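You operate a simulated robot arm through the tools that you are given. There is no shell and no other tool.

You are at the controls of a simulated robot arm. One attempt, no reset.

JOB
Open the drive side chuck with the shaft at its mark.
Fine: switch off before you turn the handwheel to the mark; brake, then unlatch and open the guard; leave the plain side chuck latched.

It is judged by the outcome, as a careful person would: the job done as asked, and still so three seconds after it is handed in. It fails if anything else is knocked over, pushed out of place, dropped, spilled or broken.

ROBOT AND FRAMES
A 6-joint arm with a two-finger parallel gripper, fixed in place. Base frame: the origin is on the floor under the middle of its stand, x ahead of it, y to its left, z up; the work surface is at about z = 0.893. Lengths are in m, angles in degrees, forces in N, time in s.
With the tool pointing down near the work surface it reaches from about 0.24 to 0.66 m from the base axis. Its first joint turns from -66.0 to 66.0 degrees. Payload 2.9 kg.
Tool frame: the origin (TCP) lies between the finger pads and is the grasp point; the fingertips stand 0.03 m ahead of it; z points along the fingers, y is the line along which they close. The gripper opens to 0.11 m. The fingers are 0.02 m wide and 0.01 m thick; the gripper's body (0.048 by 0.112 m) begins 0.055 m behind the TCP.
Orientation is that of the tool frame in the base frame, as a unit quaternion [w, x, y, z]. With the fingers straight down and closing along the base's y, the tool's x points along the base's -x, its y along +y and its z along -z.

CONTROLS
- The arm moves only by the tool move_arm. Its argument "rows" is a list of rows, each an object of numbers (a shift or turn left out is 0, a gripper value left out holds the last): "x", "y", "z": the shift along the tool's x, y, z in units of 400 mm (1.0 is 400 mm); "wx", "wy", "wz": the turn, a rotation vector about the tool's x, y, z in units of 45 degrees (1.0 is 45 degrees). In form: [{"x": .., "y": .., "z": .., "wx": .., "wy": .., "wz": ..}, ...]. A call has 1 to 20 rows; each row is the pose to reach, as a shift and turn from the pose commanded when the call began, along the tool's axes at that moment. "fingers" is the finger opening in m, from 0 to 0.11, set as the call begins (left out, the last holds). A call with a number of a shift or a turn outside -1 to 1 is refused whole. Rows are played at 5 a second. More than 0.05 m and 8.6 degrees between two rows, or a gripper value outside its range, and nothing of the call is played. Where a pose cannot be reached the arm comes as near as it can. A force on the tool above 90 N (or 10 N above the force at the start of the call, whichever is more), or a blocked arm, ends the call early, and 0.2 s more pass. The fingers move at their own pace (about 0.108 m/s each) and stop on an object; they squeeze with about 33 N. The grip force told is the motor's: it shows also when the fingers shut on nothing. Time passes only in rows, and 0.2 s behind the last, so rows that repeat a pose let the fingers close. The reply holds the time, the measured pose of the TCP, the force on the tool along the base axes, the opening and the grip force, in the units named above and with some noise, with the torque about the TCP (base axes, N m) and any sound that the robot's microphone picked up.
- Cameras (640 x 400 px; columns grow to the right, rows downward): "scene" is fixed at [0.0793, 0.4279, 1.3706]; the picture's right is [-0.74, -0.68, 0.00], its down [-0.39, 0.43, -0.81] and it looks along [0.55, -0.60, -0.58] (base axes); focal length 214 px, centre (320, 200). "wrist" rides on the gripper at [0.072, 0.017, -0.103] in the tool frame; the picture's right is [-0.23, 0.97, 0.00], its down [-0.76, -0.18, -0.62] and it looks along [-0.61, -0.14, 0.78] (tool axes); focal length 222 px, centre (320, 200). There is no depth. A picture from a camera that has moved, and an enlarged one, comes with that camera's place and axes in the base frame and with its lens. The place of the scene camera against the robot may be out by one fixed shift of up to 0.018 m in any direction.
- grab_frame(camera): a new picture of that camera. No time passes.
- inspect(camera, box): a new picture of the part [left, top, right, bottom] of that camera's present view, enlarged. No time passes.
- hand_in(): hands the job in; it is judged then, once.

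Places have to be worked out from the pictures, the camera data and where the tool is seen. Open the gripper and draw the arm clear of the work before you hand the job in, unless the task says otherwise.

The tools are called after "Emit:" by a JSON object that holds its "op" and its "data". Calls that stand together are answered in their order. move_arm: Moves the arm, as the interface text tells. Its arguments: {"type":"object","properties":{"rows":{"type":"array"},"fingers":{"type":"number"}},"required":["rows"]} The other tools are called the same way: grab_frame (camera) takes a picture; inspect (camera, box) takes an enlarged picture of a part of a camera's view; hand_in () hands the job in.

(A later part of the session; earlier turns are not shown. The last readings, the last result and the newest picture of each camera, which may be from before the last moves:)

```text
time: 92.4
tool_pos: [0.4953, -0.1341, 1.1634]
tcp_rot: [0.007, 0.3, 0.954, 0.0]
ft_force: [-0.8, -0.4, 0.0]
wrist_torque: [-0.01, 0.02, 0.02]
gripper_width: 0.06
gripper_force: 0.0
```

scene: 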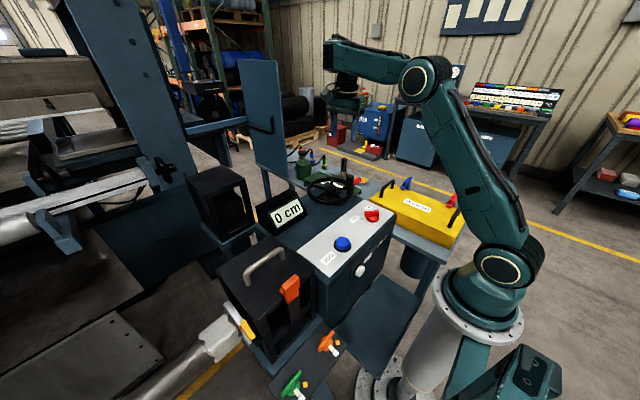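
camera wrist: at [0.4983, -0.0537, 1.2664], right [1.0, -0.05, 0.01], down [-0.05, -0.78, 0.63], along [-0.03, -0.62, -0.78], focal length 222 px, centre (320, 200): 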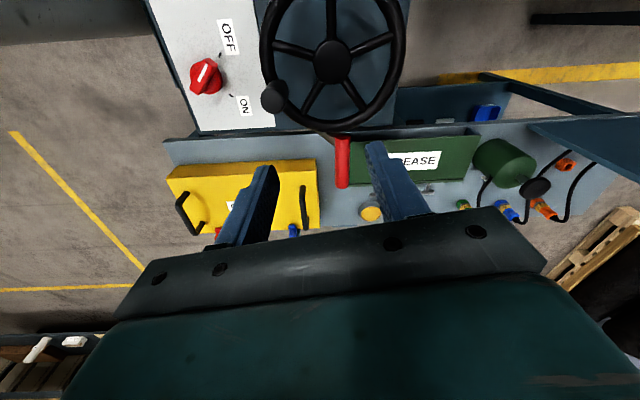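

Emit:
{"op": "move_arm", "data": {"rows": [{"x": 0.013, "y": -0.005, "wz": -0.11}, {"x": 0.026, "y": -0.01, "wz": -0.22}, {"x": 0.039, "y": -0.014, "wz": -0.33}, {"x": 0.052, "y": -0.019, "wz": -0.44}, {"x": 0.065, "y": -0.024, "z": 0.03, "wz": -0.55}, {"x": 0.078, "y": -0.028, "z": 0.06, "wz": -0.66}, {"x": 0.091, "y": -0.033, "z": 0.09, "wz": -0.78}, {"x": 0.104, "y": -0.038, "z": 0.12, "wz": -0.89}, {"x": 0.117, "y": -0.0425, "z": 0.15, "wz": -1.0}]}}

Emit:
{"op": "grab_frame", "data": {"camera": "wrist"}}

Emit:
{"op": "inspect", "data": {"camera": "wrist", "box": [250, 60, 410, 180]}}

```text
time: 94.4
tool_pos: [0.486, -0.1475, 1.1585]
tcp_rot: [-0.02, -0.04, 0.999, -0.026]
ft_force: [-1.0, 0.9, -0.9]
wrist_torque: [-0.01, -0.02, 0.0]
gripper_width: 0.0602
gripper_force: 0.1
out of reach, approached as far as the arm can: row 1, 2, 3, 4, 5, 6, 7, 8, 9
```

```text
taken
camera wrist: at [0.4155, -0.1307, 1.2655], right [0.15, 0.99, -0.06], down [0.8, -0.09, 0.6], along [0.59, -0.14, -0.8], focal length 222 px, centre (320, 200)
```

wrist: 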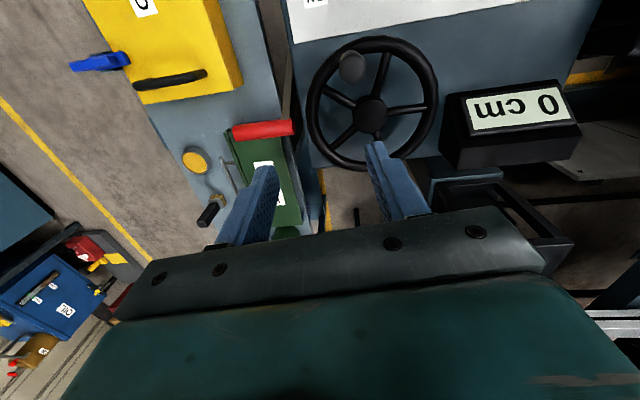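

```text
3.33 times, centred on (330, 120) of wrist
camera zoom: at [0.4155, -0.1307, 1.2655], right [0.15, 0.99, -0.06], down [0.8, -0.09, 0.6], along [0.59, -0.14, -0.8], focal length 740 px, centre (287, 467)
```

zoom: 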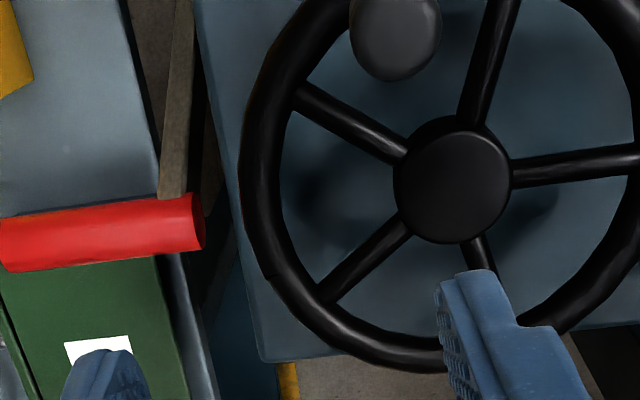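

The tool orientation drifted a little, so the arm is near some joint limit. I test small moves to find how it responds, first correcting the tilt and raising the tool.

Emit:
{"op": "move_arm", "data": {"rows": [{"z": -0.05}, {"z": -0.1}, {"z": -0.15}]}}

```text
time: 95.2
tool_pos: [0.4975, -0.1422, 1.2037]
tcp_rot: [-0.016, -0.025, 1.0, -0.006]
ft_force: [-0.1, 2.4, 0.6]
wrist_torque: [-0.14, -0.03, 0.08]
gripper_width: 0.0598
gripper_force: 0.1
out of reach, approached as far as the arm can: row 1, 2, 3
```

Emit:
{"op": "grab_frame", "data": {"camera": "scene"}}

Emit:
{"op": "inspect", "data": {"camera": "scene", "box": [300, 0, 560, 200]}}

```text
taken
```

scene: 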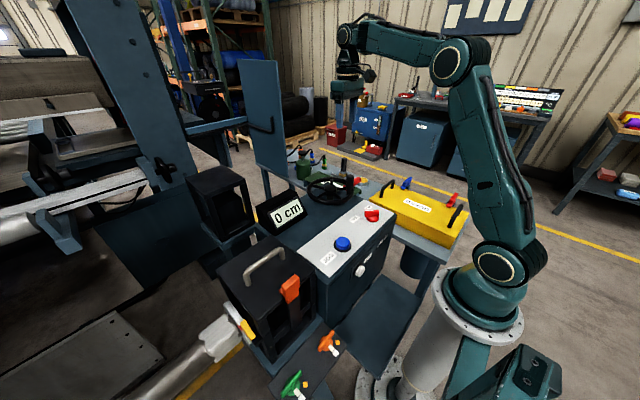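

```text
2.00 times, centred on (430, 100) of scene
camera zoom: at [0.0793, 0.428, 1.3705], right [-0.74, -0.68, 0.0], down [-0.39, 0.43, -0.81], along [0.55, -0.6, -0.58], focal length 429 px, centre (100, 400)
```

zoom: 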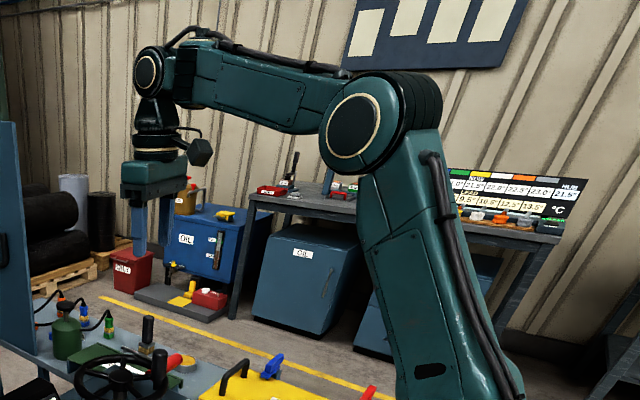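

The arm is in a flipped wrist branch. Earlier it recovered when I turned to yaw +45° while moving inward, so I try the same here, well above everything.

Emit:
{"op": "move_arm", "data": {"rows": [{"x": 0.03, "z": 0.0, "wz": -0.125}, {"x": 0.06, "z": 0.02, "wz": -0.25}, {"x": 0.09, "z": 0.04, "wz": -0.375}, {"x": 0.12, "z": 0.05, "wz": -0.5}, {"x": 0.15, "z": 0.06, "wz": -0.625}, {"x": 0.18, "z": 0.07, "wz": -0.75}, {"x": 0.21, "z": 0.08, "wz": -0.875}, {"x": 0.24, "z": 0.09, "wz": -1.0}]}}

```text
time: 97.0
tool_pos: [0.4197, -0.1552, 1.2021]
tcp_rot: [-0.029, -0.419, 0.907, -0.014]
ft_force: [-0.1, -0.6, -0.2]
wrist_torque: [0.0, 0.01, 0.0]
gripper_width: 0.0602
gripper_force: 0.0
out of reach, approached as far as the arm can: row 5, 6, 7, 8
```

Emit:
{"op": "move_arm", "data": {"rows": [{"x": 0.03, "y": 0.05, "z": 0.05, "wy": -0.03}, {"x": 0.06, "y": 0.1, "z": 0.1, "wy": -0.06}, {"x": 0.08, "y": 0.14, "z": 0.15, "wy": -0.082}, {"x": 0.09, "y": 0.16, "z": 0.2, "wy": -0.082}]}}

```text
time: 98.0
tool_pos: [0.393, -0.1276, 1.1938]
tcp_rot: [0.027, -0.414, 0.908, 0.058]
ft_force: [-0.3, -0.7, -0.8]
wrist_torque: [0.03, 0.02, -0.01]
gripper_width: 0.06
gripper_force: 0.1
out of reach, approached as far as the arm can: row 1, 2, 3, 4
```

I'm still limited in this branch. I move in free space closer to the robot's middle, at height, where it recovered before.

Emit:
{"op": "move_arm", "data": {"rows": [{"x": -0.003, "y": 0.058, "z": -0.016, "wx": 0.013, "wy": 0.015}, {"x": -0.006, "y": 0.115, "z": -0.031, "wx": 0.027, "wy": 0.03}, {"x": -0.009, "y": 0.173, "z": -0.047, "wx": 0.04, "wy": 0.046}, {"x": -0.012, "y": 0.23, "z": -0.062, "wx": 0.054, "wy": 0.061}, {"x": -0.015, "y": 0.288, "z": -0.078, "wx": 0.067, "wy": 0.076}, {"x": -0.018, "y": 0.346, "z": -0.094, "wx": 0.08, "wy": 0.09}, {"x": -0.021, "y": 0.403, "z": -0.11, "wx": 0.094, "wy": 0.107}, {"x": -0.024, "y": 0.461, "z": -0.125, "wx": 0.107, "wy": 0.122}]}}

Emit:
{"op": "grab_frame", "data": {"camera": "scene"}}

```text
time: 99.8
tool_pos: [0.2106, -0.018, 1.1759]
tcp_rot: [-0.024, -0.417, 0.906, -0.061]
ft_force: [-0.6, 0.4, -0.4]
wrist_torque: [-0.02, 0.01, -0.01]
gripper_width: 0.0601
gripper_force: 0.0
out of reach, approached as far as the arm can: row 1
```

```text
taken
```

scene: 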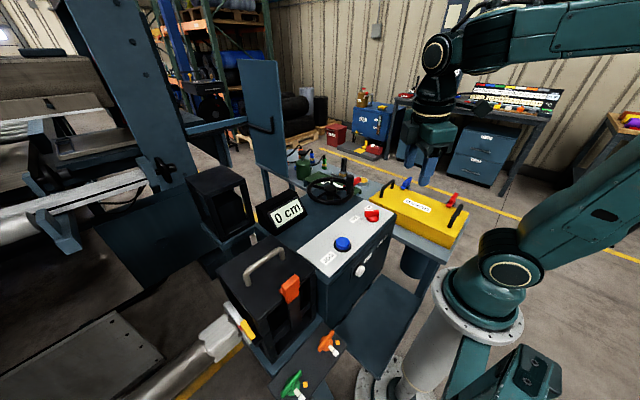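

The arm is back in its normal configuration. I correct the small tilt and go back toward the crank at height.

Emit:
{"op": "move_arm", "data": {"rows": [{"x": -0.014, "y": -0.054, "z": -0.012, "wx": -0.018, "wy": -0.02}, {"x": -0.028, "y": -0.108, "z": -0.025, "wx": -0.036, "wy": -0.04}, {"x": -0.042, "y": -0.162, "z": -0.037, "wx": -0.053, "wy": -0.061}, {"x": -0.056, "y": -0.217, "z": -0.05, "wx": -0.071, "wy": -0.081}, {"x": -0.07, "y": -0.271, "z": -0.062, "wx": -0.089, "wy": -0.101}, {"x": -0.084, "y": -0.325, "z": -0.075, "wx": -0.107, "wy": -0.122}]}}

```text
time: 101.2
tool_pos: [0.3332, -0.0713, 1.212]
tcp_rot: [0.002, -0.419, 0.908, -0.002]
ft_force: [-1.1, 0.3, 0.2]
wrist_torque: [0.01, 0.04, -0.04]
gripper_width: 0.0601
gripper_force: 0.1
```

Emit:
{"op": "move_arm", "data": {"rows": [{"x": -0.015, "y": -0.05, "z": 0.0, "wz": 0.11}, {"x": -0.03, "y": -0.1, "z": 0.03, "wz": 0.22}, {"x": -0.045, "y": -0.15, "z": 0.08, "wz": 0.33}, {"x": -0.06, "y": -0.2, "z": 0.14, "wz": 0.44}, {"x": -0.075, "y": -0.25, "z": 0.21, "wz": 0.55}, {"x": -0.09, "y": -0.297, "z": 0.28, "wz": 0.656}]}}

Emit:
{"op": "grab_frame", "data": {"camera": "wrist"}}

Emit:
{"op": "inspect", "data": {"camera": "wrist", "box": [260, 80, 380, 180]}}

```text
time: 102.6
tool_pos: [0.447, -0.1232, 1.1032]
tcp_rot: [0.003, -0.171, 0.985, -0.003]
ft_force: [-0.1, 0.3, -1.0]
wrist_torque: [0.0, -0.01, 0.03]
gripper_width: 0.06
gripper_force: 0.0
```

```text
taken
camera wrist: at [0.3718, -0.1303, 1.2069], right [-0.12, 0.99, 0.0], down [0.77, 0.09, 0.63], along [0.62, 0.07, -0.78], focal length 222 px, centre (320, 200)
```

wrist: 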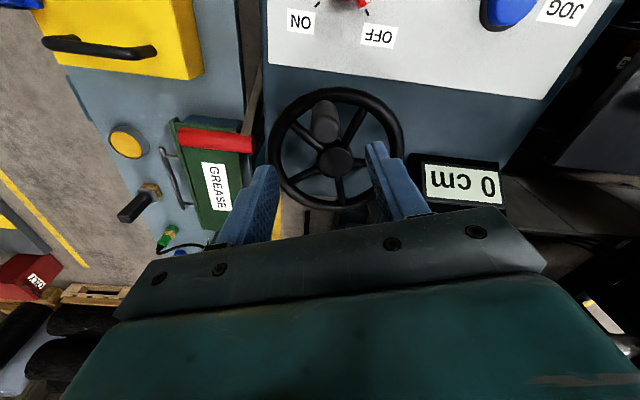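

```text
4.00 times, centred on (320, 130) of wrist
camera zoom: at [0.3718, -0.1303, 1.2069], right [-0.12, 0.99, 0.0], down [0.77, 0.09, 0.63], along [0.62, 0.07, -0.78], focal length 888 px, centre (320, 480)
```

zoom: 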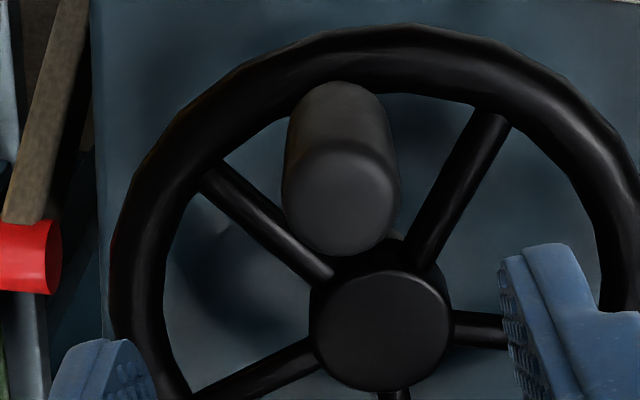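

The crank is at (0.447, −0.1175), just beside the tool axis. I correct 6 mm and descend onto it.

Emit:
{"op": "move_arm", "data": {"fingers": 0.06, "rows": [{"x": -0.005, "y": 0.014, "z": 0.05}, {"x": -0.005, "y": 0.014, "z": 0.11}, {"x": -0.005, "y": 0.014, "z": 0.17}, {"x": -0.005, "y": 0.014, "z": 0.22}, {"x": -0.005, "y": 0.014, "z": 0.258}]}}

Emit:
{"op": "move_arm", "data": {"fingers": 0.0, "rows": [{"z": 0.0}, {"z": 0.0}, {"z": 0.0}]}}

```text
time: 103.8
tool_pos: [0.4464, -0.1172, 0.9991]
tcp_rot: [0.004, -0.173, 0.985, -0.003]
ft_force: [0.4, 0.8, -0.4]
wrist_torque: [0.06, -0.04, 0.02]
gripper_width: 0.0601
gripper_force: 0.0
```

```text
time: 104.6
tool_pos: [0.4459, -0.1172, 0.9997]
tcp_rot: [0.003, -0.171, 0.985, -0.003]
ft_force: [2.5, -9.4, -3.8]
wrist_torque: [1.48, -0.58, -0.41]
gripper_width: 0.0256
gripper_force: 44.6
```

Emit:
{"op": "move_arm", "data": {"rows": [{"x": 0.0, "y": 0.021, "wz": 0.156}, {"x": -0.005, "y": 0.042, "wz": 0.311}, {"x": -0.0115, "y": 0.063, "wz": 0.467}, {"x": -0.021, "y": 0.083, "wz": 0.622}, {"x": -0.0325, "y": 0.101, "wz": 0.778}, {"x": -0.0325, "y": 0.101, "wz": 0.778}]}}

Emit:
{"op": "inspect", "data": {"camera": "scene", "box": [210, 290, 290, 360]}}

```text
time: 106.0
tool_pos: [0.4449, -0.0751, 0.999]
tcp_rot: [0.005, 0.132, 0.991, -0.001]
ft_force: [6.1, 1.7, 3.4]
wrist_torque: [0.79, -0.41, 0.26]
gripper_width: 0.0255
gripper_force: 44.9
```

```text
5.71 times, centred on (250, 325) of scene
camera zoom: at [0.0794, 0.4279, 1.3706], right [-0.74, -0.68, 0.0], down [-0.39, 0.43, -0.81], along [0.55, -0.6, -0.58], focal length 1226 px, centre (720, -514)
```

zoom: 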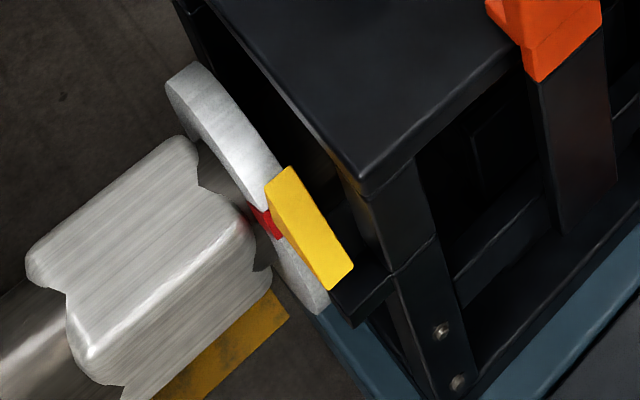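

Emit:
{"op": "inspect", "data": {"camera": "scene", "box": [232, 310, 264, 330]}}

```text
16.00 times, centred on (248, 320) of scene
camera zoom: at [0.0794, 0.4279, 1.3706], right [-0.74, -0.68, 0.0], down [-0.39, 0.43, -0.81], along [0.55, -0.6, -0.58], focal length 3432 px, centre (1472, -1720)
```

zoom: 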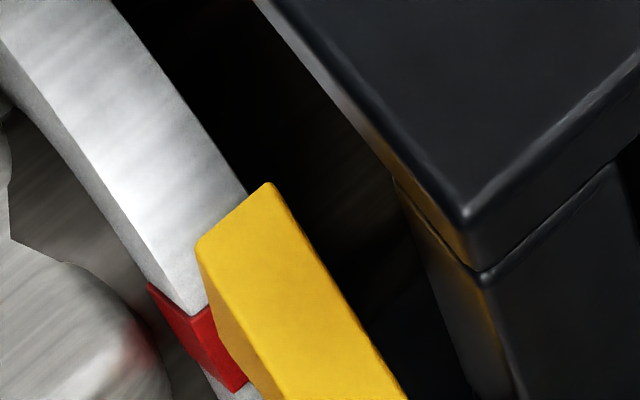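

I release the crank and go to a viewpoint in the pointer's own radial plane (front-left of the disc) to judge alignment directly.

Emit:
{"op": "move_arm", "data": {"fingers": 0.06, "rows": [{"z": 0.0}, {"z": 0.0}, {"z": -0.05}, {"z": -0.12}, {"z": -0.2}, {"z": -0.3}, {"z": -0.4}, {"z": -0.5}]}}

```text
time: 107.8
tool_pos: [0.4412, -0.0748, 1.1985]
tcp_rot: [0.002, 0.131, 0.991, -0.002]
ft_force: [0.8, 0.1, -0.4]
wrist_torque: [0.03, -0.04, 0.0]
gripper_width: 0.0599
gripper_force: 0.0
```

Emit:
{"op": "move_arm", "data": {"rows": [{"x": 0.048, "y": 0.071, "wz": 0.035}, {"x": 0.097, "y": 0.142, "wz": 0.07}, {"x": 0.145, "y": 0.214, "wz": 0.104}, {"x": 0.193, "y": 0.285, "wz": 0.139}, {"x": 0.241, "y": 0.356, "wz": 0.174}, {"x": 0.29, "y": 0.427, "wz": 0.208}, {"x": 0.338, "y": 0.499, "wz": 0.243}, {"x": 0.386, "y": 0.57, "wz": 0.278}]}}

Emit:
{"op": "move_arm", "data": {"rows": [{"x": 0.061, "y": 0.057, "z": 0.0, "wz": 0.035}, {"x": 0.123, "y": 0.113, "z": 0.02, "wz": 0.07}, {"x": 0.184, "y": 0.17, "z": 0.04, "wz": 0.104}, {"x": 0.246, "y": 0.227, "z": 0.06, "wz": 0.139}, {"x": 0.307, "y": 0.284, "z": 0.08, "wz": 0.174}, {"x": 0.369, "y": 0.34, "z": 0.1, "wz": 0.208}, {"x": 0.43, "y": 0.397, "z": 0.115, "wz": 0.243}, {"x": 0.492, "y": 0.454, "z": 0.125, "wz": 0.278}]}}

```text
time: 109.6
tool_pos: [0.3544, 0.1864, 1.1991]
tcp_rot: [0.003, 0.239, 0.971, -0.001]
ft_force: [0.5, -0.1, -0.1]
wrist_torque: [-0.01, 0.01, -0.02]
gripper_width: 0.0599
gripper_force: 0.0
```

```text
time: 111.4
tool_pos: [0.2652, 0.4378, 1.1474]
tcp_rot: [0.003, 0.344, 0.939, 0.0]
ft_force: [0.5, 0.4, 0.4]
wrist_torque: [-0.01, -0.01, -0.02]
gripper_width: 0.0602
gripper_force: 0.0
```

Emit:
{"op": "move_arm", "data": {"rows": [{"z": 0.08, "wy": -0.06}, {"z": 0.16, "wy": -0.12}, {"z": 0.24, "wy": -0.18}, {"z": 0.32, "wy": -0.24}, {"z": 0.4, "wy": -0.3}, {"z": 0.475, "wy": -0.356}]}}

Emit:
{"op": "grab_frame", "data": {"camera": "wrist"}}

Emit:
{"op": "inspect", "data": {"camera": "wrist", "box": [290, 120, 410, 210]}}

```text
time: 112.8
tool_pos: [0.2987, 0.4181, 0.952]
tcp_rot: [0.133, 0.34, 0.93, -0.048]
ft_force: [0.4, 0.6, 0.5]
wrist_torque: [0.0, 0.01, -0.04]
gripper_width: 0.0599
gripper_force: 0.1
out of reach, approached as far as the arm can: row 3, 4, 5, 6
```

```text
taken
camera wrist: at [0.233, 0.4951, 1.0319], right [0.79, 0.6, 0.07], down [0.31, -0.5, 0.81], along [0.52, -0.62, -0.58], focal length 222 px, centre (320, 200)
```

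wrist: 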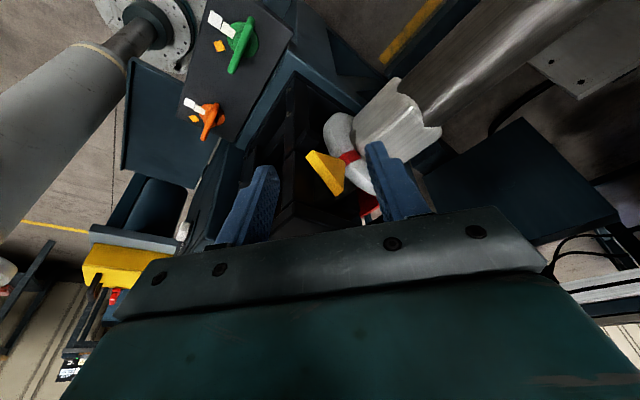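

```text
4.44 times, centred on (350, 165) of wrist
camera zoom: at [0.233, 0.4951, 1.0319], right [0.79, 0.6, 0.07], down [0.31, -0.5, 0.81], along [0.52, -0.62, -0.58], focal length 987 px, centre (187, 356)
```

zoom: 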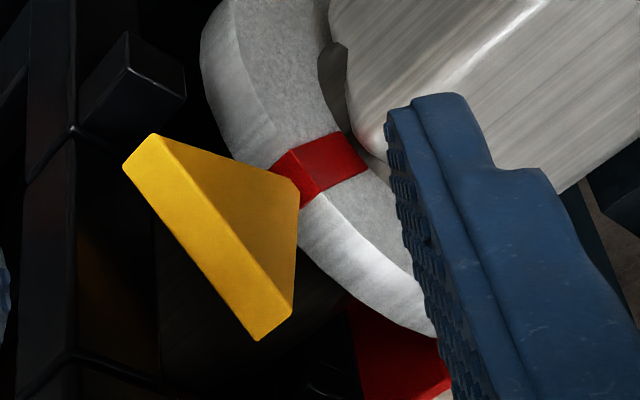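

This viewpoint is nearly in the pointer's plane. I zoom in closely to measure the mark relative to the tip.

Emit:
{"op": "inspect", "data": {"camera": "wrist", "box": [325, 140, 375, 180]}}

```text
10.00 times, centred on (350, 160) of wrist
camera zoom: at [0.233, 0.4951, 1.0319], right [0.79, 0.6, 0.07], down [0.31, -0.5, 0.81], along [0.52, -0.62, -0.58], focal length 2221 px, centre (20, 600)
```

zoom: 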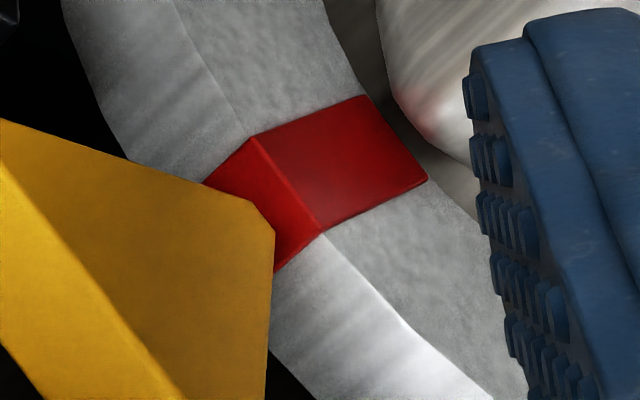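

At this zoom the wedge tip lies within the red band, the mark being perhaps 1° past centre. I take one more nearby view to confirm before deciding on a fine correction.

Emit:
{"op": "move_arm", "data": {"rows": [{"x": -0.023, "y": 0.029, "z": -0.034}, {"x": -0.046, "y": 0.058, "z": -0.068}, {"x": -0.07, "y": 0.086, "z": -0.103}, {"x": -0.093, "y": 0.115, "z": -0.137}]}}

Emit:
{"op": "inspect", "data": {"camera": "wrist", "box": [290, 120, 410, 210]}}

```text
time: 113.8
tool_pos: [0.3433, 0.4401, 1.0158]
tcp_rot: [0.134, 0.339, 0.93, -0.048]
ft_force: [0.6, -1.2, 0.0]
wrist_torque: [-0.02, -0.02, -0.03]
gripper_width: 0.0601
gripper_force: 0.0
```

```text
4.44 times, centred on (350, 165) of wrist
camera zoom: at [0.2782, 0.5175, 1.0964], right [0.79, 0.6, 0.07], down [0.31, -0.49, 0.81], along [0.52, -0.62, -0.58], focal length 987 px, centre (187, 356)
```

zoom: 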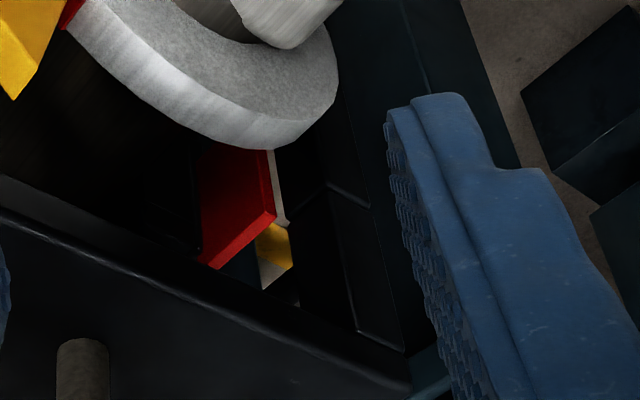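

Emit:
{"op": "inspect", "data": {"camera": "wrist", "box": [250, 80, 330, 150]}}

Emit:
{"op": "inspect", "data": {"camera": "wrist", "box": [320, 140, 380, 190]}}

```text
5.71 times, centred on (290, 115) of wrist
camera zoom: at [0.2782, 0.5175, 1.0964], right [0.79, 0.6, 0.07], down [0.31, -0.49, 0.81], along [0.52, -0.62, -0.58], focal length 1269 px, centre (491, 686)
```

zoom: 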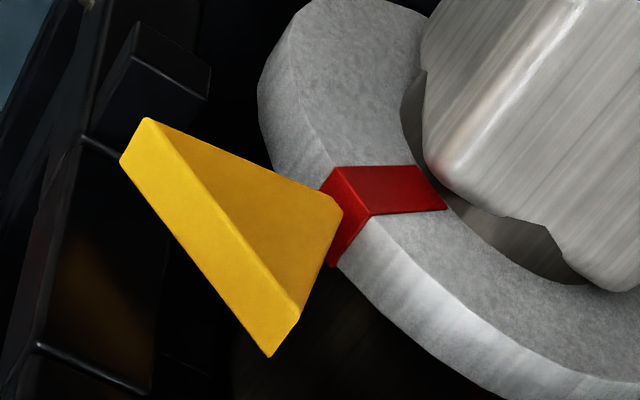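

```text
8.00 times, centred on (350, 165) of wrist
camera zoom: at [0.2782, 0.5175, 1.0964], right [0.79, 0.6, 0.07], down [0.31, -0.49, 0.81], along [0.52, -0.62, -0.58], focal length 1777 px, centre (80, 480)
```

zoom: 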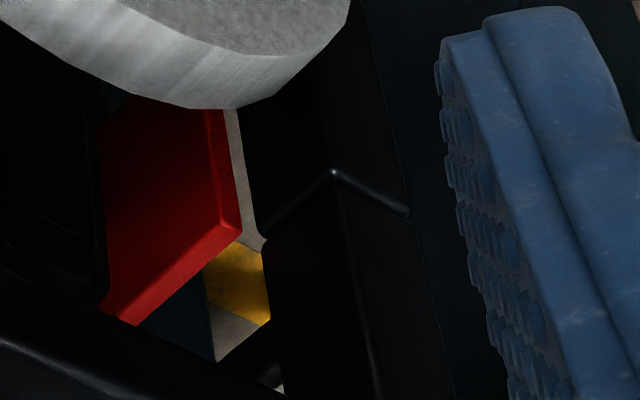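

From this view the mark is within about 1° of the wedge tip (0.7 mm along the rim), so the shaft is at its mark. Next is the brake lever, whose red handle I place at about (0.534, −0.27, 0.88), to be swung to about x≈0.35 at HOLD. I leave this area first.

Emit:
{"op": "move_arm", "data": {"rows": [{"x": -0.034, "y": -0.016, "z": -0.07, "wy": 0.06}, {"x": -0.068, "y": -0.032, "z": -0.14, "wy": 0.12}, {"x": -0.102, "y": -0.048, "z": -0.21, "wy": 0.18}, {"x": -0.136, "y": -0.064, "z": -0.28, "wy": 0.24}, {"x": -0.17, "y": -0.08, "z": -0.35, "wy": 0.3}, {"x": -0.2035, "y": -0.0955, "z": -0.41, "wy": 0.356}]}}

```text
time: 115.2
tool_pos: [0.3366, 0.3916, 1.1906]
tcp_rot: [0.002, 0.343, 0.939, 0.001]
ft_force: [1.0, -0.3, -0.2]
wrist_torque: [-0.01, 0.02, 0.0]
gripper_width: 0.0599
gripper_force: 0.0
out of reach, approached as far as the arm can: row 5, 6
```

Emit:
{"op": "move_arm", "data": {"rows": [{"x": -0.065, "y": -0.051, "wz": -0.099}, {"x": -0.129, "y": -0.102, "wz": -0.198}, {"x": -0.194, "y": -0.153, "wz": -0.296}, {"x": -0.258, "y": -0.204, "wz": -0.395}, {"x": -0.323, "y": -0.255, "wz": -0.494}, {"x": -0.387, "y": -0.306, "wz": -0.593}, {"x": -0.452, "y": -0.357, "wz": -0.691}, {"x": -0.516, "y": -0.408, "wz": -0.79}, {"x": -0.581, "y": -0.459, "wz": -0.889}]}}

```text
time: 117.2
tool_pos: [0.3923, 0.1036, 1.1903]
tcp_rot: [0.003, 0.0, 1.0, -0.001]
ft_force: [-0.2, -0.2, 0.0]
wrist_torque: [0.02, -0.01, -0.04]
gripper_width: 0.06
gripper_force: 0.1
```

Emit:
{"op": "move_arm", "data": {"rows": [{"x": -0.024, "y": -0.084, "wz": -0.11}, {"x": -0.049, "y": -0.169, "wz": -0.22}, {"x": -0.073, "y": -0.253, "wz": -0.33}, {"x": -0.098, "y": -0.338, "wz": -0.44}, {"x": -0.122, "y": -0.422, "wz": -0.55}, {"x": -0.147, "y": -0.507, "wz": -0.66}, {"x": -0.171, "y": -0.591, "wz": -0.78}, {"x": -0.196, "y": -0.676, "wz": -0.89}, {"x": -0.22, "y": -0.76, "wz": -1.0}]}}

Emit:
{"op": "move_arm", "data": {"rows": [{"x": 0.01, "y": -0.03, "wz": -0.125}, {"x": 0.03, "y": -0.05, "wz": -0.25}, {"x": 0.05, "y": -0.07, "z": 0.02, "wz": -0.375}, {"x": 0.07, "y": -0.09, "z": 0.05, "wz": -0.5}, {"x": 0.085, "y": -0.11, "z": 0.08, "wz": -0.625}, {"x": 0.1, "y": -0.13, "z": 0.11, "wz": -0.75}, {"x": 0.11, "y": -0.15, "z": 0.13, "wz": -0.875}, {"x": 0.12, "y": -0.16, "z": 0.15, "wz": -1.0}]}}

Emit:
{"op": "grab_frame", "data": {"camera": "wrist"}}

```text
time: 119.2
tool_pos: [0.4822, -0.1994, 1.1918]
tcp_rot: [0.001, -0.383, 0.924, -0.002]
ft_force: [0.7, -0.6, 0.3]
wrist_torque: [-0.01, 0.01, 0.02]
gripper_width: 0.0601
gripper_force: 0.0
```

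```text
time: 121.0
tool_pos: [0.494, -0.2794, 1.1296]
tcp_rot: [-0.002, 0.708, -0.707, 0.003]
ft_force: [0.9, -0.7, 0.8]
wrist_torque: [0.02, -0.01, 0.01]
gripper_width: 0.0599
gripper_force: 0.1
```

```text
taken
camera wrist: at [0.4747, -0.3509, 1.2351], right [-0.97, 0.23, -0.01], down [0.17, 0.76, 0.62], along [0.15, 0.6, -0.78], focal length 222 px, centre (320, 200)
```

wrist: 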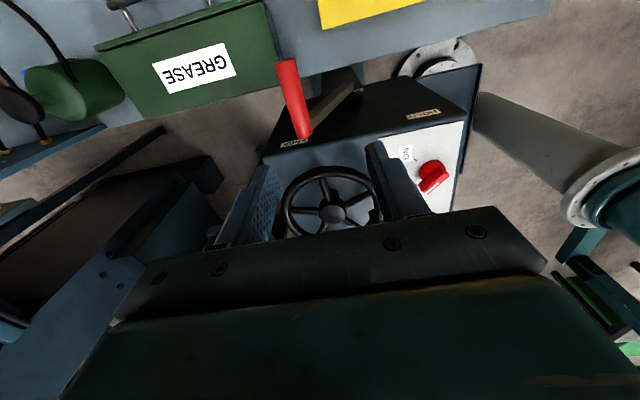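

Emit:
{"op": "inspect", "data": {"camera": "wrist", "box": [250, 40, 370, 160]}}

Emit:
{"op": "inspect", "data": {"camera": "scene", "box": [290, 150, 390, 215]}}

```text
3.33 times, centred on (310, 100) of wrist
camera zoom: at [0.4747, -0.3509, 1.2351], right [-0.97, 0.23, -0.01], down [0.17, 0.76, 0.62], along [0.15, 0.6, -0.78], focal length 740 px, centre (353, 533)
```

zoom: 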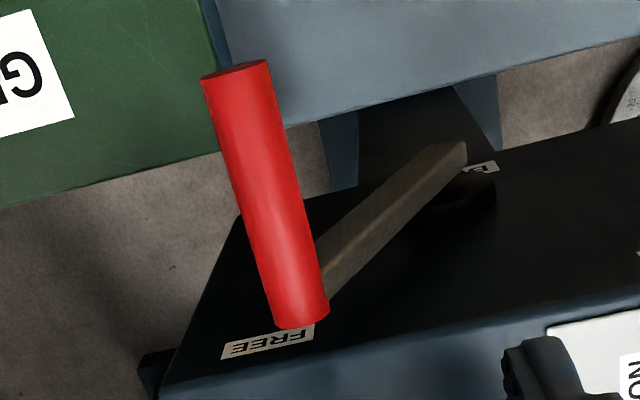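

```text
6.15 times, centred on (340, 182) of scene
camera zoom: at [0.0793, 0.4279, 1.3706], right [-0.74, -0.68, 0.0], down [-0.39, 0.43, -0.81], along [0.55, -0.6, -0.58], focal length 1320 px, centre (197, 308)
```

zoom: 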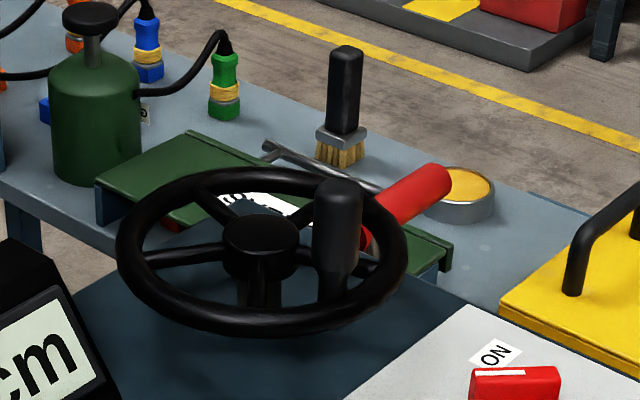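

The red brake handle runs along y from −0.214 to −0.321 at x≈0.5325, z≈0.879. I move above its middle with the fingers straddling it in x and stop just above to check.

Emit:
{"op": "move_arm", "data": {"fingers": 0.07, "rows": [{"x": -0.002, "y": -0.02, "z": 0.06}, {"x": -0.004, "y": -0.04, "z": 0.14}, {"x": -0.006, "y": -0.06, "z": 0.22}, {"x": -0.008, "y": -0.08, "z": 0.3}, {"x": -0.011, "y": -0.096, "z": 0.38}, {"x": -0.011, "y": -0.096, "z": 0.44}]}}

Emit:
{"op": "grab_frame", "data": {"camera": "wrist"}}

Emit:
{"op": "inspect", "data": {"camera": "scene", "box": [290, 130, 400, 215]}}

```text
time: 122.4
tool_pos: [0.5335, -0.275, 0.9539]
tcp_rot: [0.001, -0.706, 0.708, -0.003]
ft_force: [-0.1, 0.0, -0.9]
wrist_torque: [0.0, -0.02, 0.01]
gripper_width: 0.0699
gripper_force: 0.0
```

```text
taken
camera wrist: at [0.5147, -0.3457, 1.0581], right [-0.97, 0.23, -0.01], down [0.18, 0.76, 0.62], along [0.15, 0.6, -0.78], focal length 222 px, centre (320, 200)
```

wrist: 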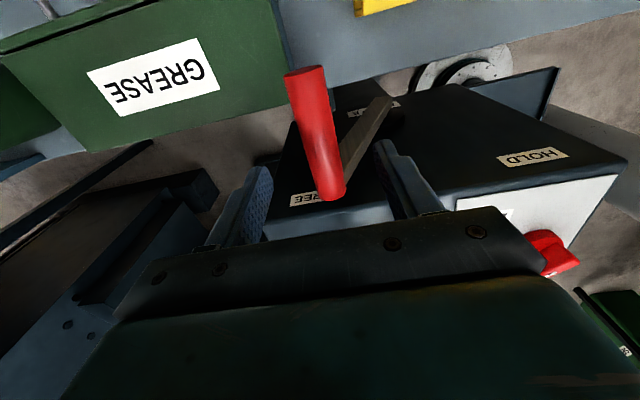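

```text
4.71 times, centred on (345, 172) of scene
camera zoom: at [0.0793, 0.4279, 1.3706], right [-0.74, -0.68, 0.0], down [-0.39, 0.43, -0.81], along [0.55, -0.6, -0.58], focal length 1009 px, centre (202, 329)
```

zoom: 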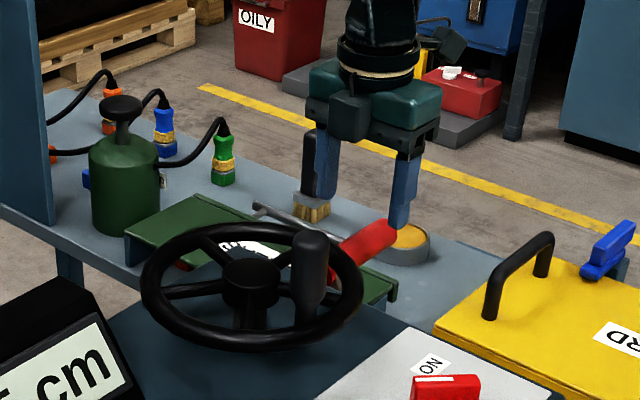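

The handle is between the fingers. Interestingly the display has changed too. I descend and close on the handle.

Emit:
{"op": "move_arm", "data": {"rows": [{"z": 0.045}, {"z": 0.09}, {"z": 0.135}, {"z": 0.175}]}}

Emit:
{"op": "inspect", "data": {"camera": "scene", "box": [250, 150, 390, 240]}}

```text
time: 123.4
tool_pos: [0.5353, -0.2762, 0.8851]
tcp_rot: [0.001, -0.707, 0.707, -0.002]
ft_force: [0.1, 0.0, 0.5]
wrist_torque: [0.0, 0.03, 0.0]
gripper_width: 0.0702
gripper_force: 0.0
```

```text
4.44 times, centred on (320, 195) of scene
camera zoom: at [0.0793, 0.4279, 1.3706], right [-0.74, -0.68, 0.0], down [-0.39, 0.43, -0.81], along [0.55, -0.6, -0.58], focal length 953 px, centre (320, 222)
```

zoom: 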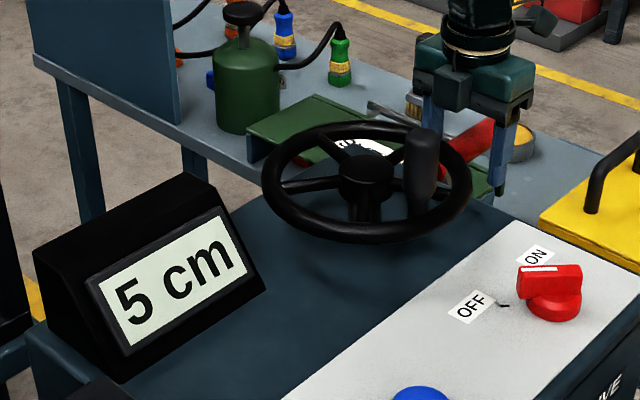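

Emit:
{"op": "move_arm", "data": {"fingers": 0.0, "rows": [{"z": 0.0}, {"z": 0.0}, {"z": 0.0}]}}

```text
time: 124.2
tool_pos: [0.5348, -0.2763, 0.8843]
tcp_rot: [0.001, -0.707, 0.707, -0.004]
ft_force: [-4.7, -1.2, -2.1]
wrist_torque: [-0.22, -0.05, 0.79]
gripper_width: 0.0281
gripper_force: 45.2
```

The handle is gripped at 28 mm. I swing it along its arc toward −x, the first half now, watching the forces.

Emit:
{"op": "move_arm", "data": {"rows": [{"y": 0.018, "z": -0.007}, {"y": 0.037, "z": -0.0145}, {"y": 0.056, "z": -0.02}, {"y": 0.0755, "z": -0.026}, {"y": 0.095, "z": -0.031}, {"y": 0.114, "z": -0.035}, {"y": 0.134, "z": -0.039}, {"y": 0.153, "z": -0.042}]}}

Emit:
{"op": "inspect", "data": {"camera": "scene", "box": [290, 140, 410, 225]}}

```text
time: 126.0
tool_pos: [0.4726, -0.2762, 0.902]
tcp_rot: [0.002, -0.706, 0.709, -0.002]
ft_force: [5.5, -1.8, -9.1]
wrist_torque: [-0.11, -0.71, 0.23]
gripper_width: 0.0285
gripper_force: 44.7
```

```text
4.71 times, centred on (350, 182) of scene
camera zoom: at [0.0795, 0.4278, 1.3706], right [-0.74, -0.68, 0.0], down [-0.39, 0.43, -0.81], along [0.55, -0.6, -0.58], focal length 1009 px, centre (179, 282)
```

zoom: 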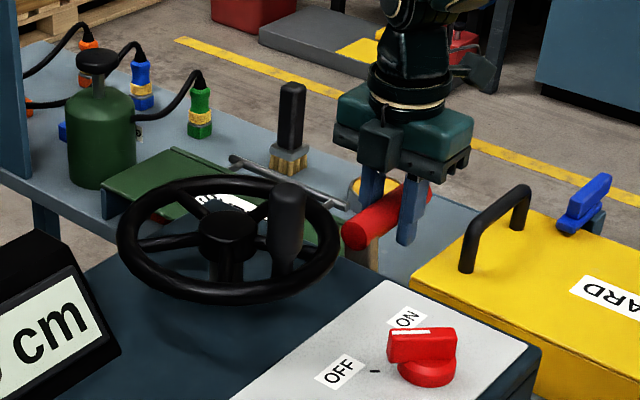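

The lever follows smoothly with low forces. I continue to the HOLD side.

Emit:
{"op": "move_arm", "data": {"rows": [{"y": 0.02, "z": 0.0}, {"y": 0.04, "z": 0.0}, {"y": 0.06, "z": -0.001}, {"y": 0.0795, "z": -0.001}, {"y": 0.1, "z": 0.0}, {"y": 0.119, "z": 0.001}, {"y": 0.139, "z": 0.003}, {"y": 0.159, "z": 0.005}, {"y": 0.179, "z": 0.009}, {"y": 0.198, "z": 0.012}, {"y": 0.217, "z": 0.016}, {"y": 0.2365, "z": 0.021}]}}

Emit:
{"op": "inspect", "data": {"camera": "scene", "box": [310, 150, 430, 235]}}

```text
time: 128.6
tool_pos: [0.377, -0.2759, 0.8916]
tcp_rot: [0.0, -0.707, 0.707, -0.002]
ft_force: [12.1, -5.7, -33.4]
wrist_torque: [0.04, -0.26, 0.52]
gripper_width: 0.0287
gripper_force: 45.2
```

```text
4.71 times, centred on (370, 192) of scene
camera zoom: at [0.08, 0.4274, 1.3707], right [-0.74, -0.68, 0.0], down [-0.39, 0.43, -0.81], along [0.55, -0.6, -0.58], focal length 1009 px, centre (85, 235)
```

zoom: 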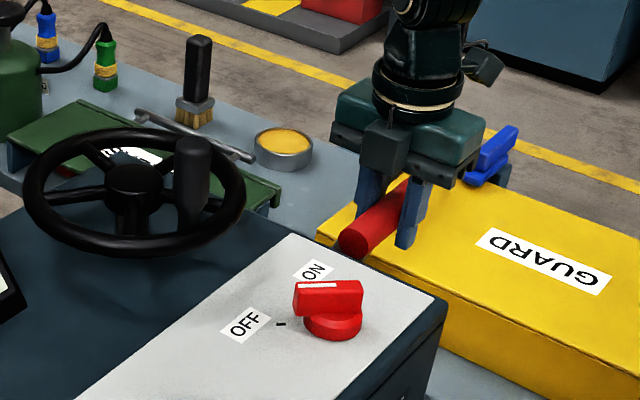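

The vertical pull shows my path is a little high here, so I lower it slightly and continue to the end stop.

Emit:
{"op": "move_arm", "data": {"rows": [{"y": 0.0, "z": 0.012}, {"y": 0.015, "z": 0.018}, {"y": 0.03, "z": 0.026}, {"y": 0.045, "z": 0.034}, {"y": 0.06, "z": 0.042}]}}

Emit:
{"op": "inspect", "data": {"camera": "scene", "box": [310, 150, 430, 235]}}

```text
time: 129.8
tool_pos: [0.365, -0.2765, 0.8809]
tcp_rot: [-0.007, 0.71, -0.704, 0.018]
ft_force: [49.3, 11.4, 33.6]
wrist_torque: [-0.47, -0.21, -0.83]
gripper_width: 0.0285
gripper_force: 45.0
```

```text
4.71 times, centred on (370, 192) of scene
camera zoom: at [0.08, 0.4285, 1.3703], right [-0.74, -0.68, 0.0], down [-0.39, 0.43, -0.81], along [0.55, -0.6, -0.58], focal length 1009 px, centre (85, 235)
```

zoom: 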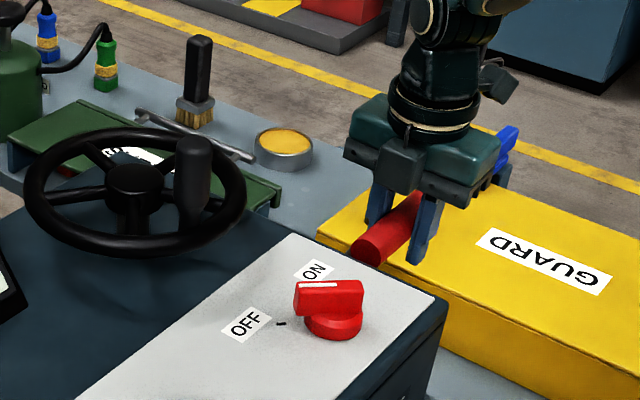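

The lever has reached its stop (about 50 N resisting at x≈0.365). I ease the push off slightly, release and rise to check that it stays at HOLD.

Emit:
{"op": "move_arm", "data": {"rows": [{"y": -0.01, "z": -0.008}, {"y": -0.02, "z": -0.014}]}}

Emit:
{"op": "move_arm", "data": {"fingers": 0.07, "rows": [{"z": 0.0}, {"z": 0.0}, {"z": 0.0}, {"z": -0.06}, {"z": -0.13}, {"z": -0.2}, {"z": -0.28}, {"z": -0.36}]}}

Emit:
{"op": "grab_frame", "data": {"camera": "wrist"}}

Emit:
{"op": "inspect", "data": {"camera": "scene", "box": [310, 150, 430, 235]}}

```text
time: 130.4
tool_pos: [0.3652, -0.2779, 0.882]
tcp_rot: [0.003, -0.707, 0.707, -0.006]
ft_force: [30.3, -2.9, 0.9]
wrist_torque: [0.11, 0.06, 0.4]
gripper_width: 0.028
gripper_force: 45.2
```

```text
time: 132.2
tool_pos: [0.3608, -0.2768, 1.0251]
tcp_rot: [0.002, -0.706, 0.708, -0.003]
ft_force: [-0.1, 0.4, 0.0]
wrist_torque: [0.02, 0.02, -0.01]
gripper_width: 0.07
gripper_force: 0.1
```

```text
taken
camera wrist: at [0.3425, -0.3471, 1.1309], right [-0.97, 0.23, -0.01], down [0.18, 0.76, 0.62], along [0.15, 0.6, -0.78], focal length 222 px, centre (320, 200)
```

wrist: 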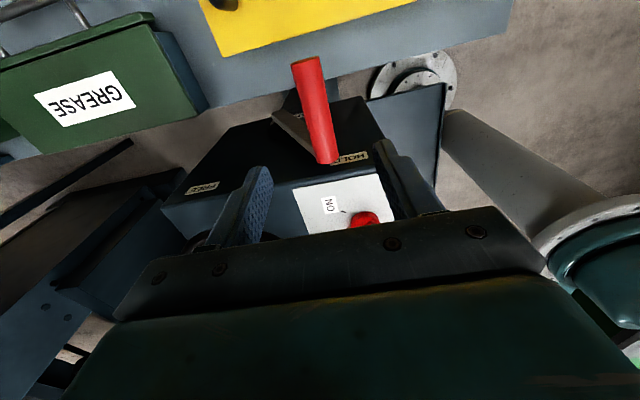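

```text
4.71 times, centred on (370, 192) of scene
camera zoom: at [0.0793, 0.4279, 1.3706], right [-0.74, -0.68, 0.0], down [-0.39, 0.43, -0.81], along [0.55, -0.6, -0.58], focal length 1009 px, centre (85, 235)
```

zoom: 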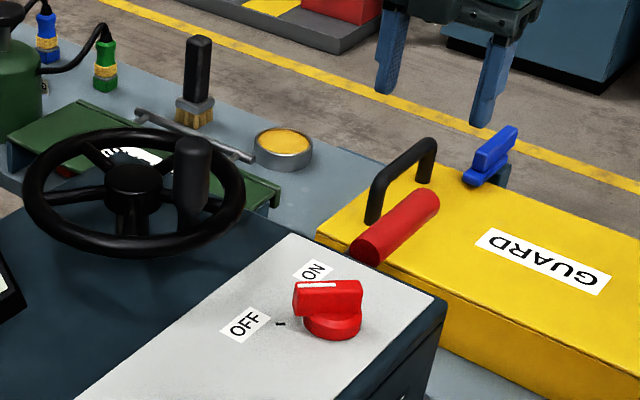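

Emit:
{"op": "inspect", "data": {"camera": "wrist", "box": [260, 50, 390, 190]}}

Emit:
{"op": "inspect", "data": {"camera": "scene", "box": [210, 290, 290, 360]}}

```text
2.86 times, centred on (325, 120) of wrist
camera zoom: at [0.3425, -0.3471, 1.1309], right [-0.97, 0.23, -0.01], down [0.18, 0.76, 0.62], along [0.15, 0.6, -0.78], focal length 635 px, centre (306, 429)
```

zoom: 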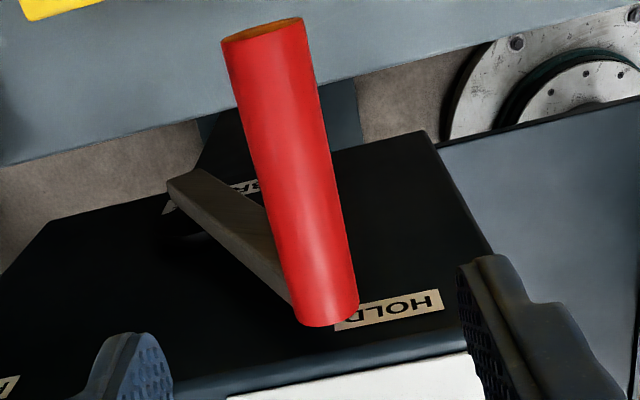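

```text
5.71 times, centred on (250, 325) of scene
camera zoom: at [0.0793, 0.4279, 1.3706], right [-0.74, -0.68, 0.0], down [-0.39, 0.43, -0.81], along [0.55, -0.6, -0.58], focal length 1226 px, centre (720, -514)
```

zoom: 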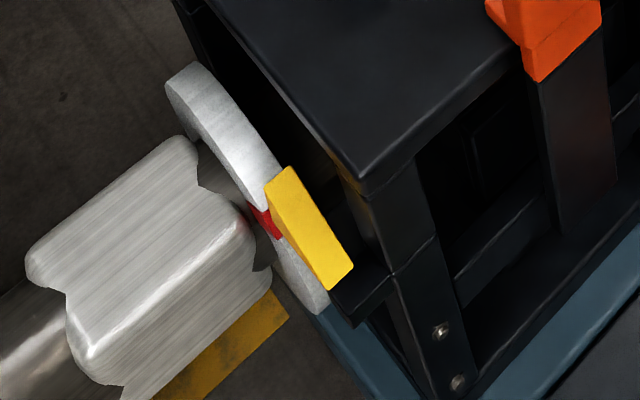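

The brake lever stays at HOLD and the mark is unchanged. Now I go to the cage to study the orange latch closely.

Emit:
{"op": "move_arm", "data": {"rows": [{"x": 0.0, "y": 0.0, "z": -0.1, "wz": 0.05}, {"x": -0.03, "y": -0.005, "z": -0.19, "wz": 0.15}, {"x": -0.08, "y": -0.01, "z": -0.27, "wz": 0.28}, {"x": -0.14, "y": -0.02, "z": -0.33, "wz": 0.42}, {"x": -0.2, "y": -0.03, "z": -0.38, "wz": 0.56}, {"x": -0.26, "y": -0.035, "z": -0.41, "wz": 0.7}, {"x": -0.32, "y": -0.045, "z": -0.425, "wz": 0.85}, {"x": -0.375, "y": -0.05, "z": -0.425, "wz": 1.0}]}}

Emit:
{"op": "move_arm", "data": {"rows": [{"x": -0.03, "y": 0.09, "wz": 0.05}, {"x": -0.06, "y": 0.18, "wz": 0.1}, {"x": -0.09, "y": 0.27, "wz": 0.15}, {"x": -0.11, "y": 0.36, "wz": 0.2}, {"x": -0.13, "y": 0.45, "wz": 0.25}, {"x": -0.15, "y": 0.54, "wz": 0.3}, {"x": -0.17, "y": 0.63, "wz": 0.35}]}}

Emit:
{"op": "grab_frame", "data": {"camera": "wrist"}}

```text
time: 134.0
tool_pos: [0.3798, -0.1251, 1.1948]
tcp_rot: [0.002, -0.381, 0.925, -0.002]
ft_force: [0.3, 0.1, 0.1]
wrist_torque: [-0.01, 0.0, 0.0]
gripper_width: 0.0699
gripper_force: 0.2
```

```text
time: 135.6
tool_pos: [0.2492, 0.1014, 1.1933]
tcp_rot: [0.002, -0.252, 0.968, -0.002]
ft_force: [0.2, 0.0, 0.3]
wrist_torque: [-0.01, -0.07, -0.02]
gripper_width: 0.0699
gripper_force: 0.1
```

```text
taken
camera wrist: at [0.1763, 0.0815, 1.2974], right [-0.28, 0.96, 0.0], down [0.75, 0.22, 0.63], along [0.6, 0.17, -0.78], focal length 222 px, centre (320, 200)
```

wrist: 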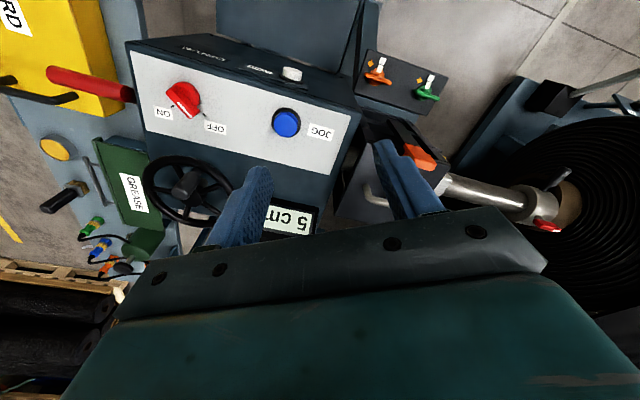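

Emit:
{"op": "move_arm", "data": {"rows": [{"x": -0.031, "y": 0.069, "z": 0.05}, {"x": -0.062, "y": 0.138, "z": 0.11}, {"x": -0.093, "y": 0.206, "z": 0.17}, {"x": -0.124, "y": 0.275, "z": 0.225}]}}

Emit:
{"op": "grab_frame", "data": {"camera": "wrist"}}

Emit:
{"op": "inspect", "data": {"camera": "wrist", "box": [260, 60, 420, 200]}}

```text
time: 136.6
tool_pos: [0.2417, 0.2202, 1.1013]
tcp_rot: [0.003, -0.251, 0.968, -0.003]
ft_force: [0.3, 1.3, 0.4]
wrist_torque: [0.0, 0.01, 0.0]
gripper_width: 0.0699
gripper_force: 0.0
```

```text
taken
camera wrist: at [0.1685, 0.2014, 1.2058], right [-0.27, 0.96, 0.0], down [0.75, 0.22, 0.63], along [0.6, 0.17, -0.78], focal length 222 px, centre (320, 200)
```

wrist: 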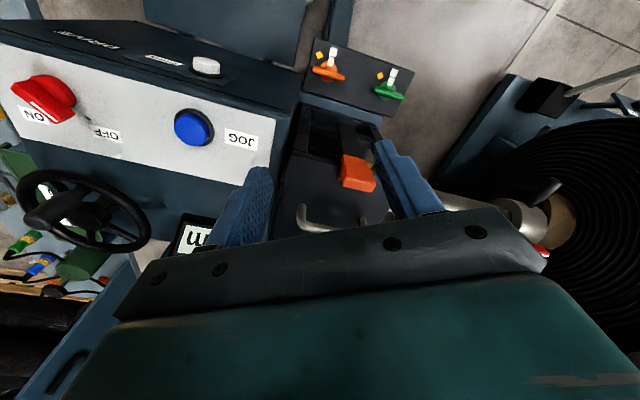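

```text
2.86 times, centred on (340, 130) of wrist
camera zoom: at [0.1685, 0.2014, 1.2058], right [-0.27, 0.96, 0.0], down [0.75, 0.22, 0.63], along [0.6, 0.17, -0.78], focal length 635 px, centre (263, 400)
```

zoom: 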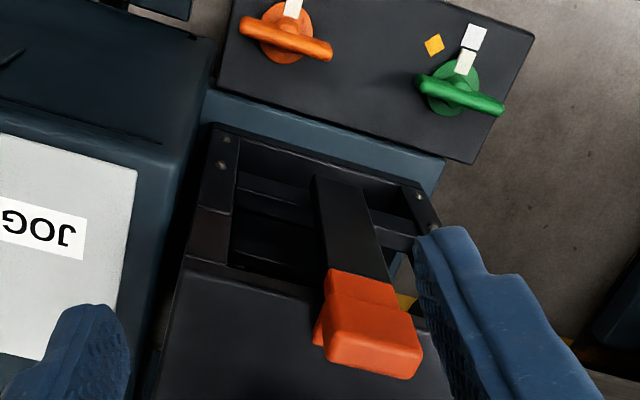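

I zoom in on the latch from the scene camera and from here to understand how it releases.

Emit:
{"op": "inspect", "data": {"camera": "scene", "box": [272, 265, 312, 300]}}

Emit:
{"op": "inspect", "data": {"camera": "wrist", "box": [325, 130, 390, 200]}}

Emit:
{"op": "inspect", "data": {"camera": "scene", "box": [275, 290, 325, 335]}}

```text
11.43 times, centred on (292, 282) of scene
camera zoom: at [0.0793, 0.4279, 1.3706], right [-0.74, -0.68, 0.0], down [-0.39, 0.43, -0.81], along [0.55, -0.6, -0.58], focal length 2451 px, centre (640, -743)
```

zoom: 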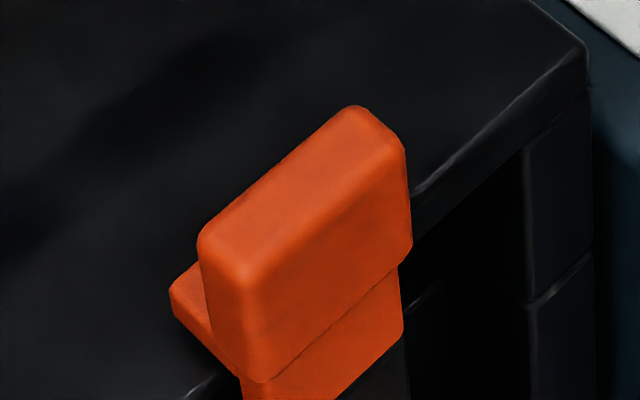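

```text
5.71 times, centred on (358, 165) of wrist
camera zoom: at [0.1685, 0.2014, 1.2058], right [-0.27, 0.96, 0.0], down [0.75, 0.22, 0.63], along [0.6, 0.17, -0.78], focal length 1269 px, centre (106, 400)
```

zoom: 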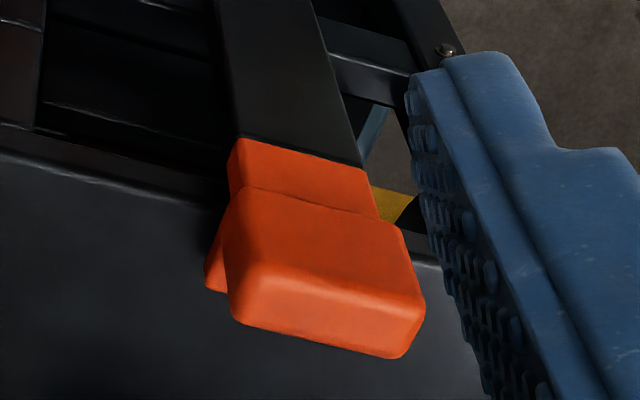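

```text
8.89 times, centred on (300, 312) of scene
camera zoom: at [0.0793, 0.4279, 1.3706], right [-0.74, -0.68, 0.0], down [-0.39, 0.43, -0.81], along [0.55, -0.6, -0.58], focal length 1906 px, centre (498, -800)
```

zoom: 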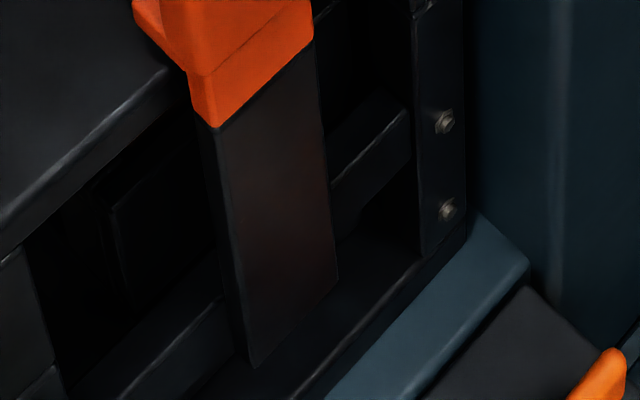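

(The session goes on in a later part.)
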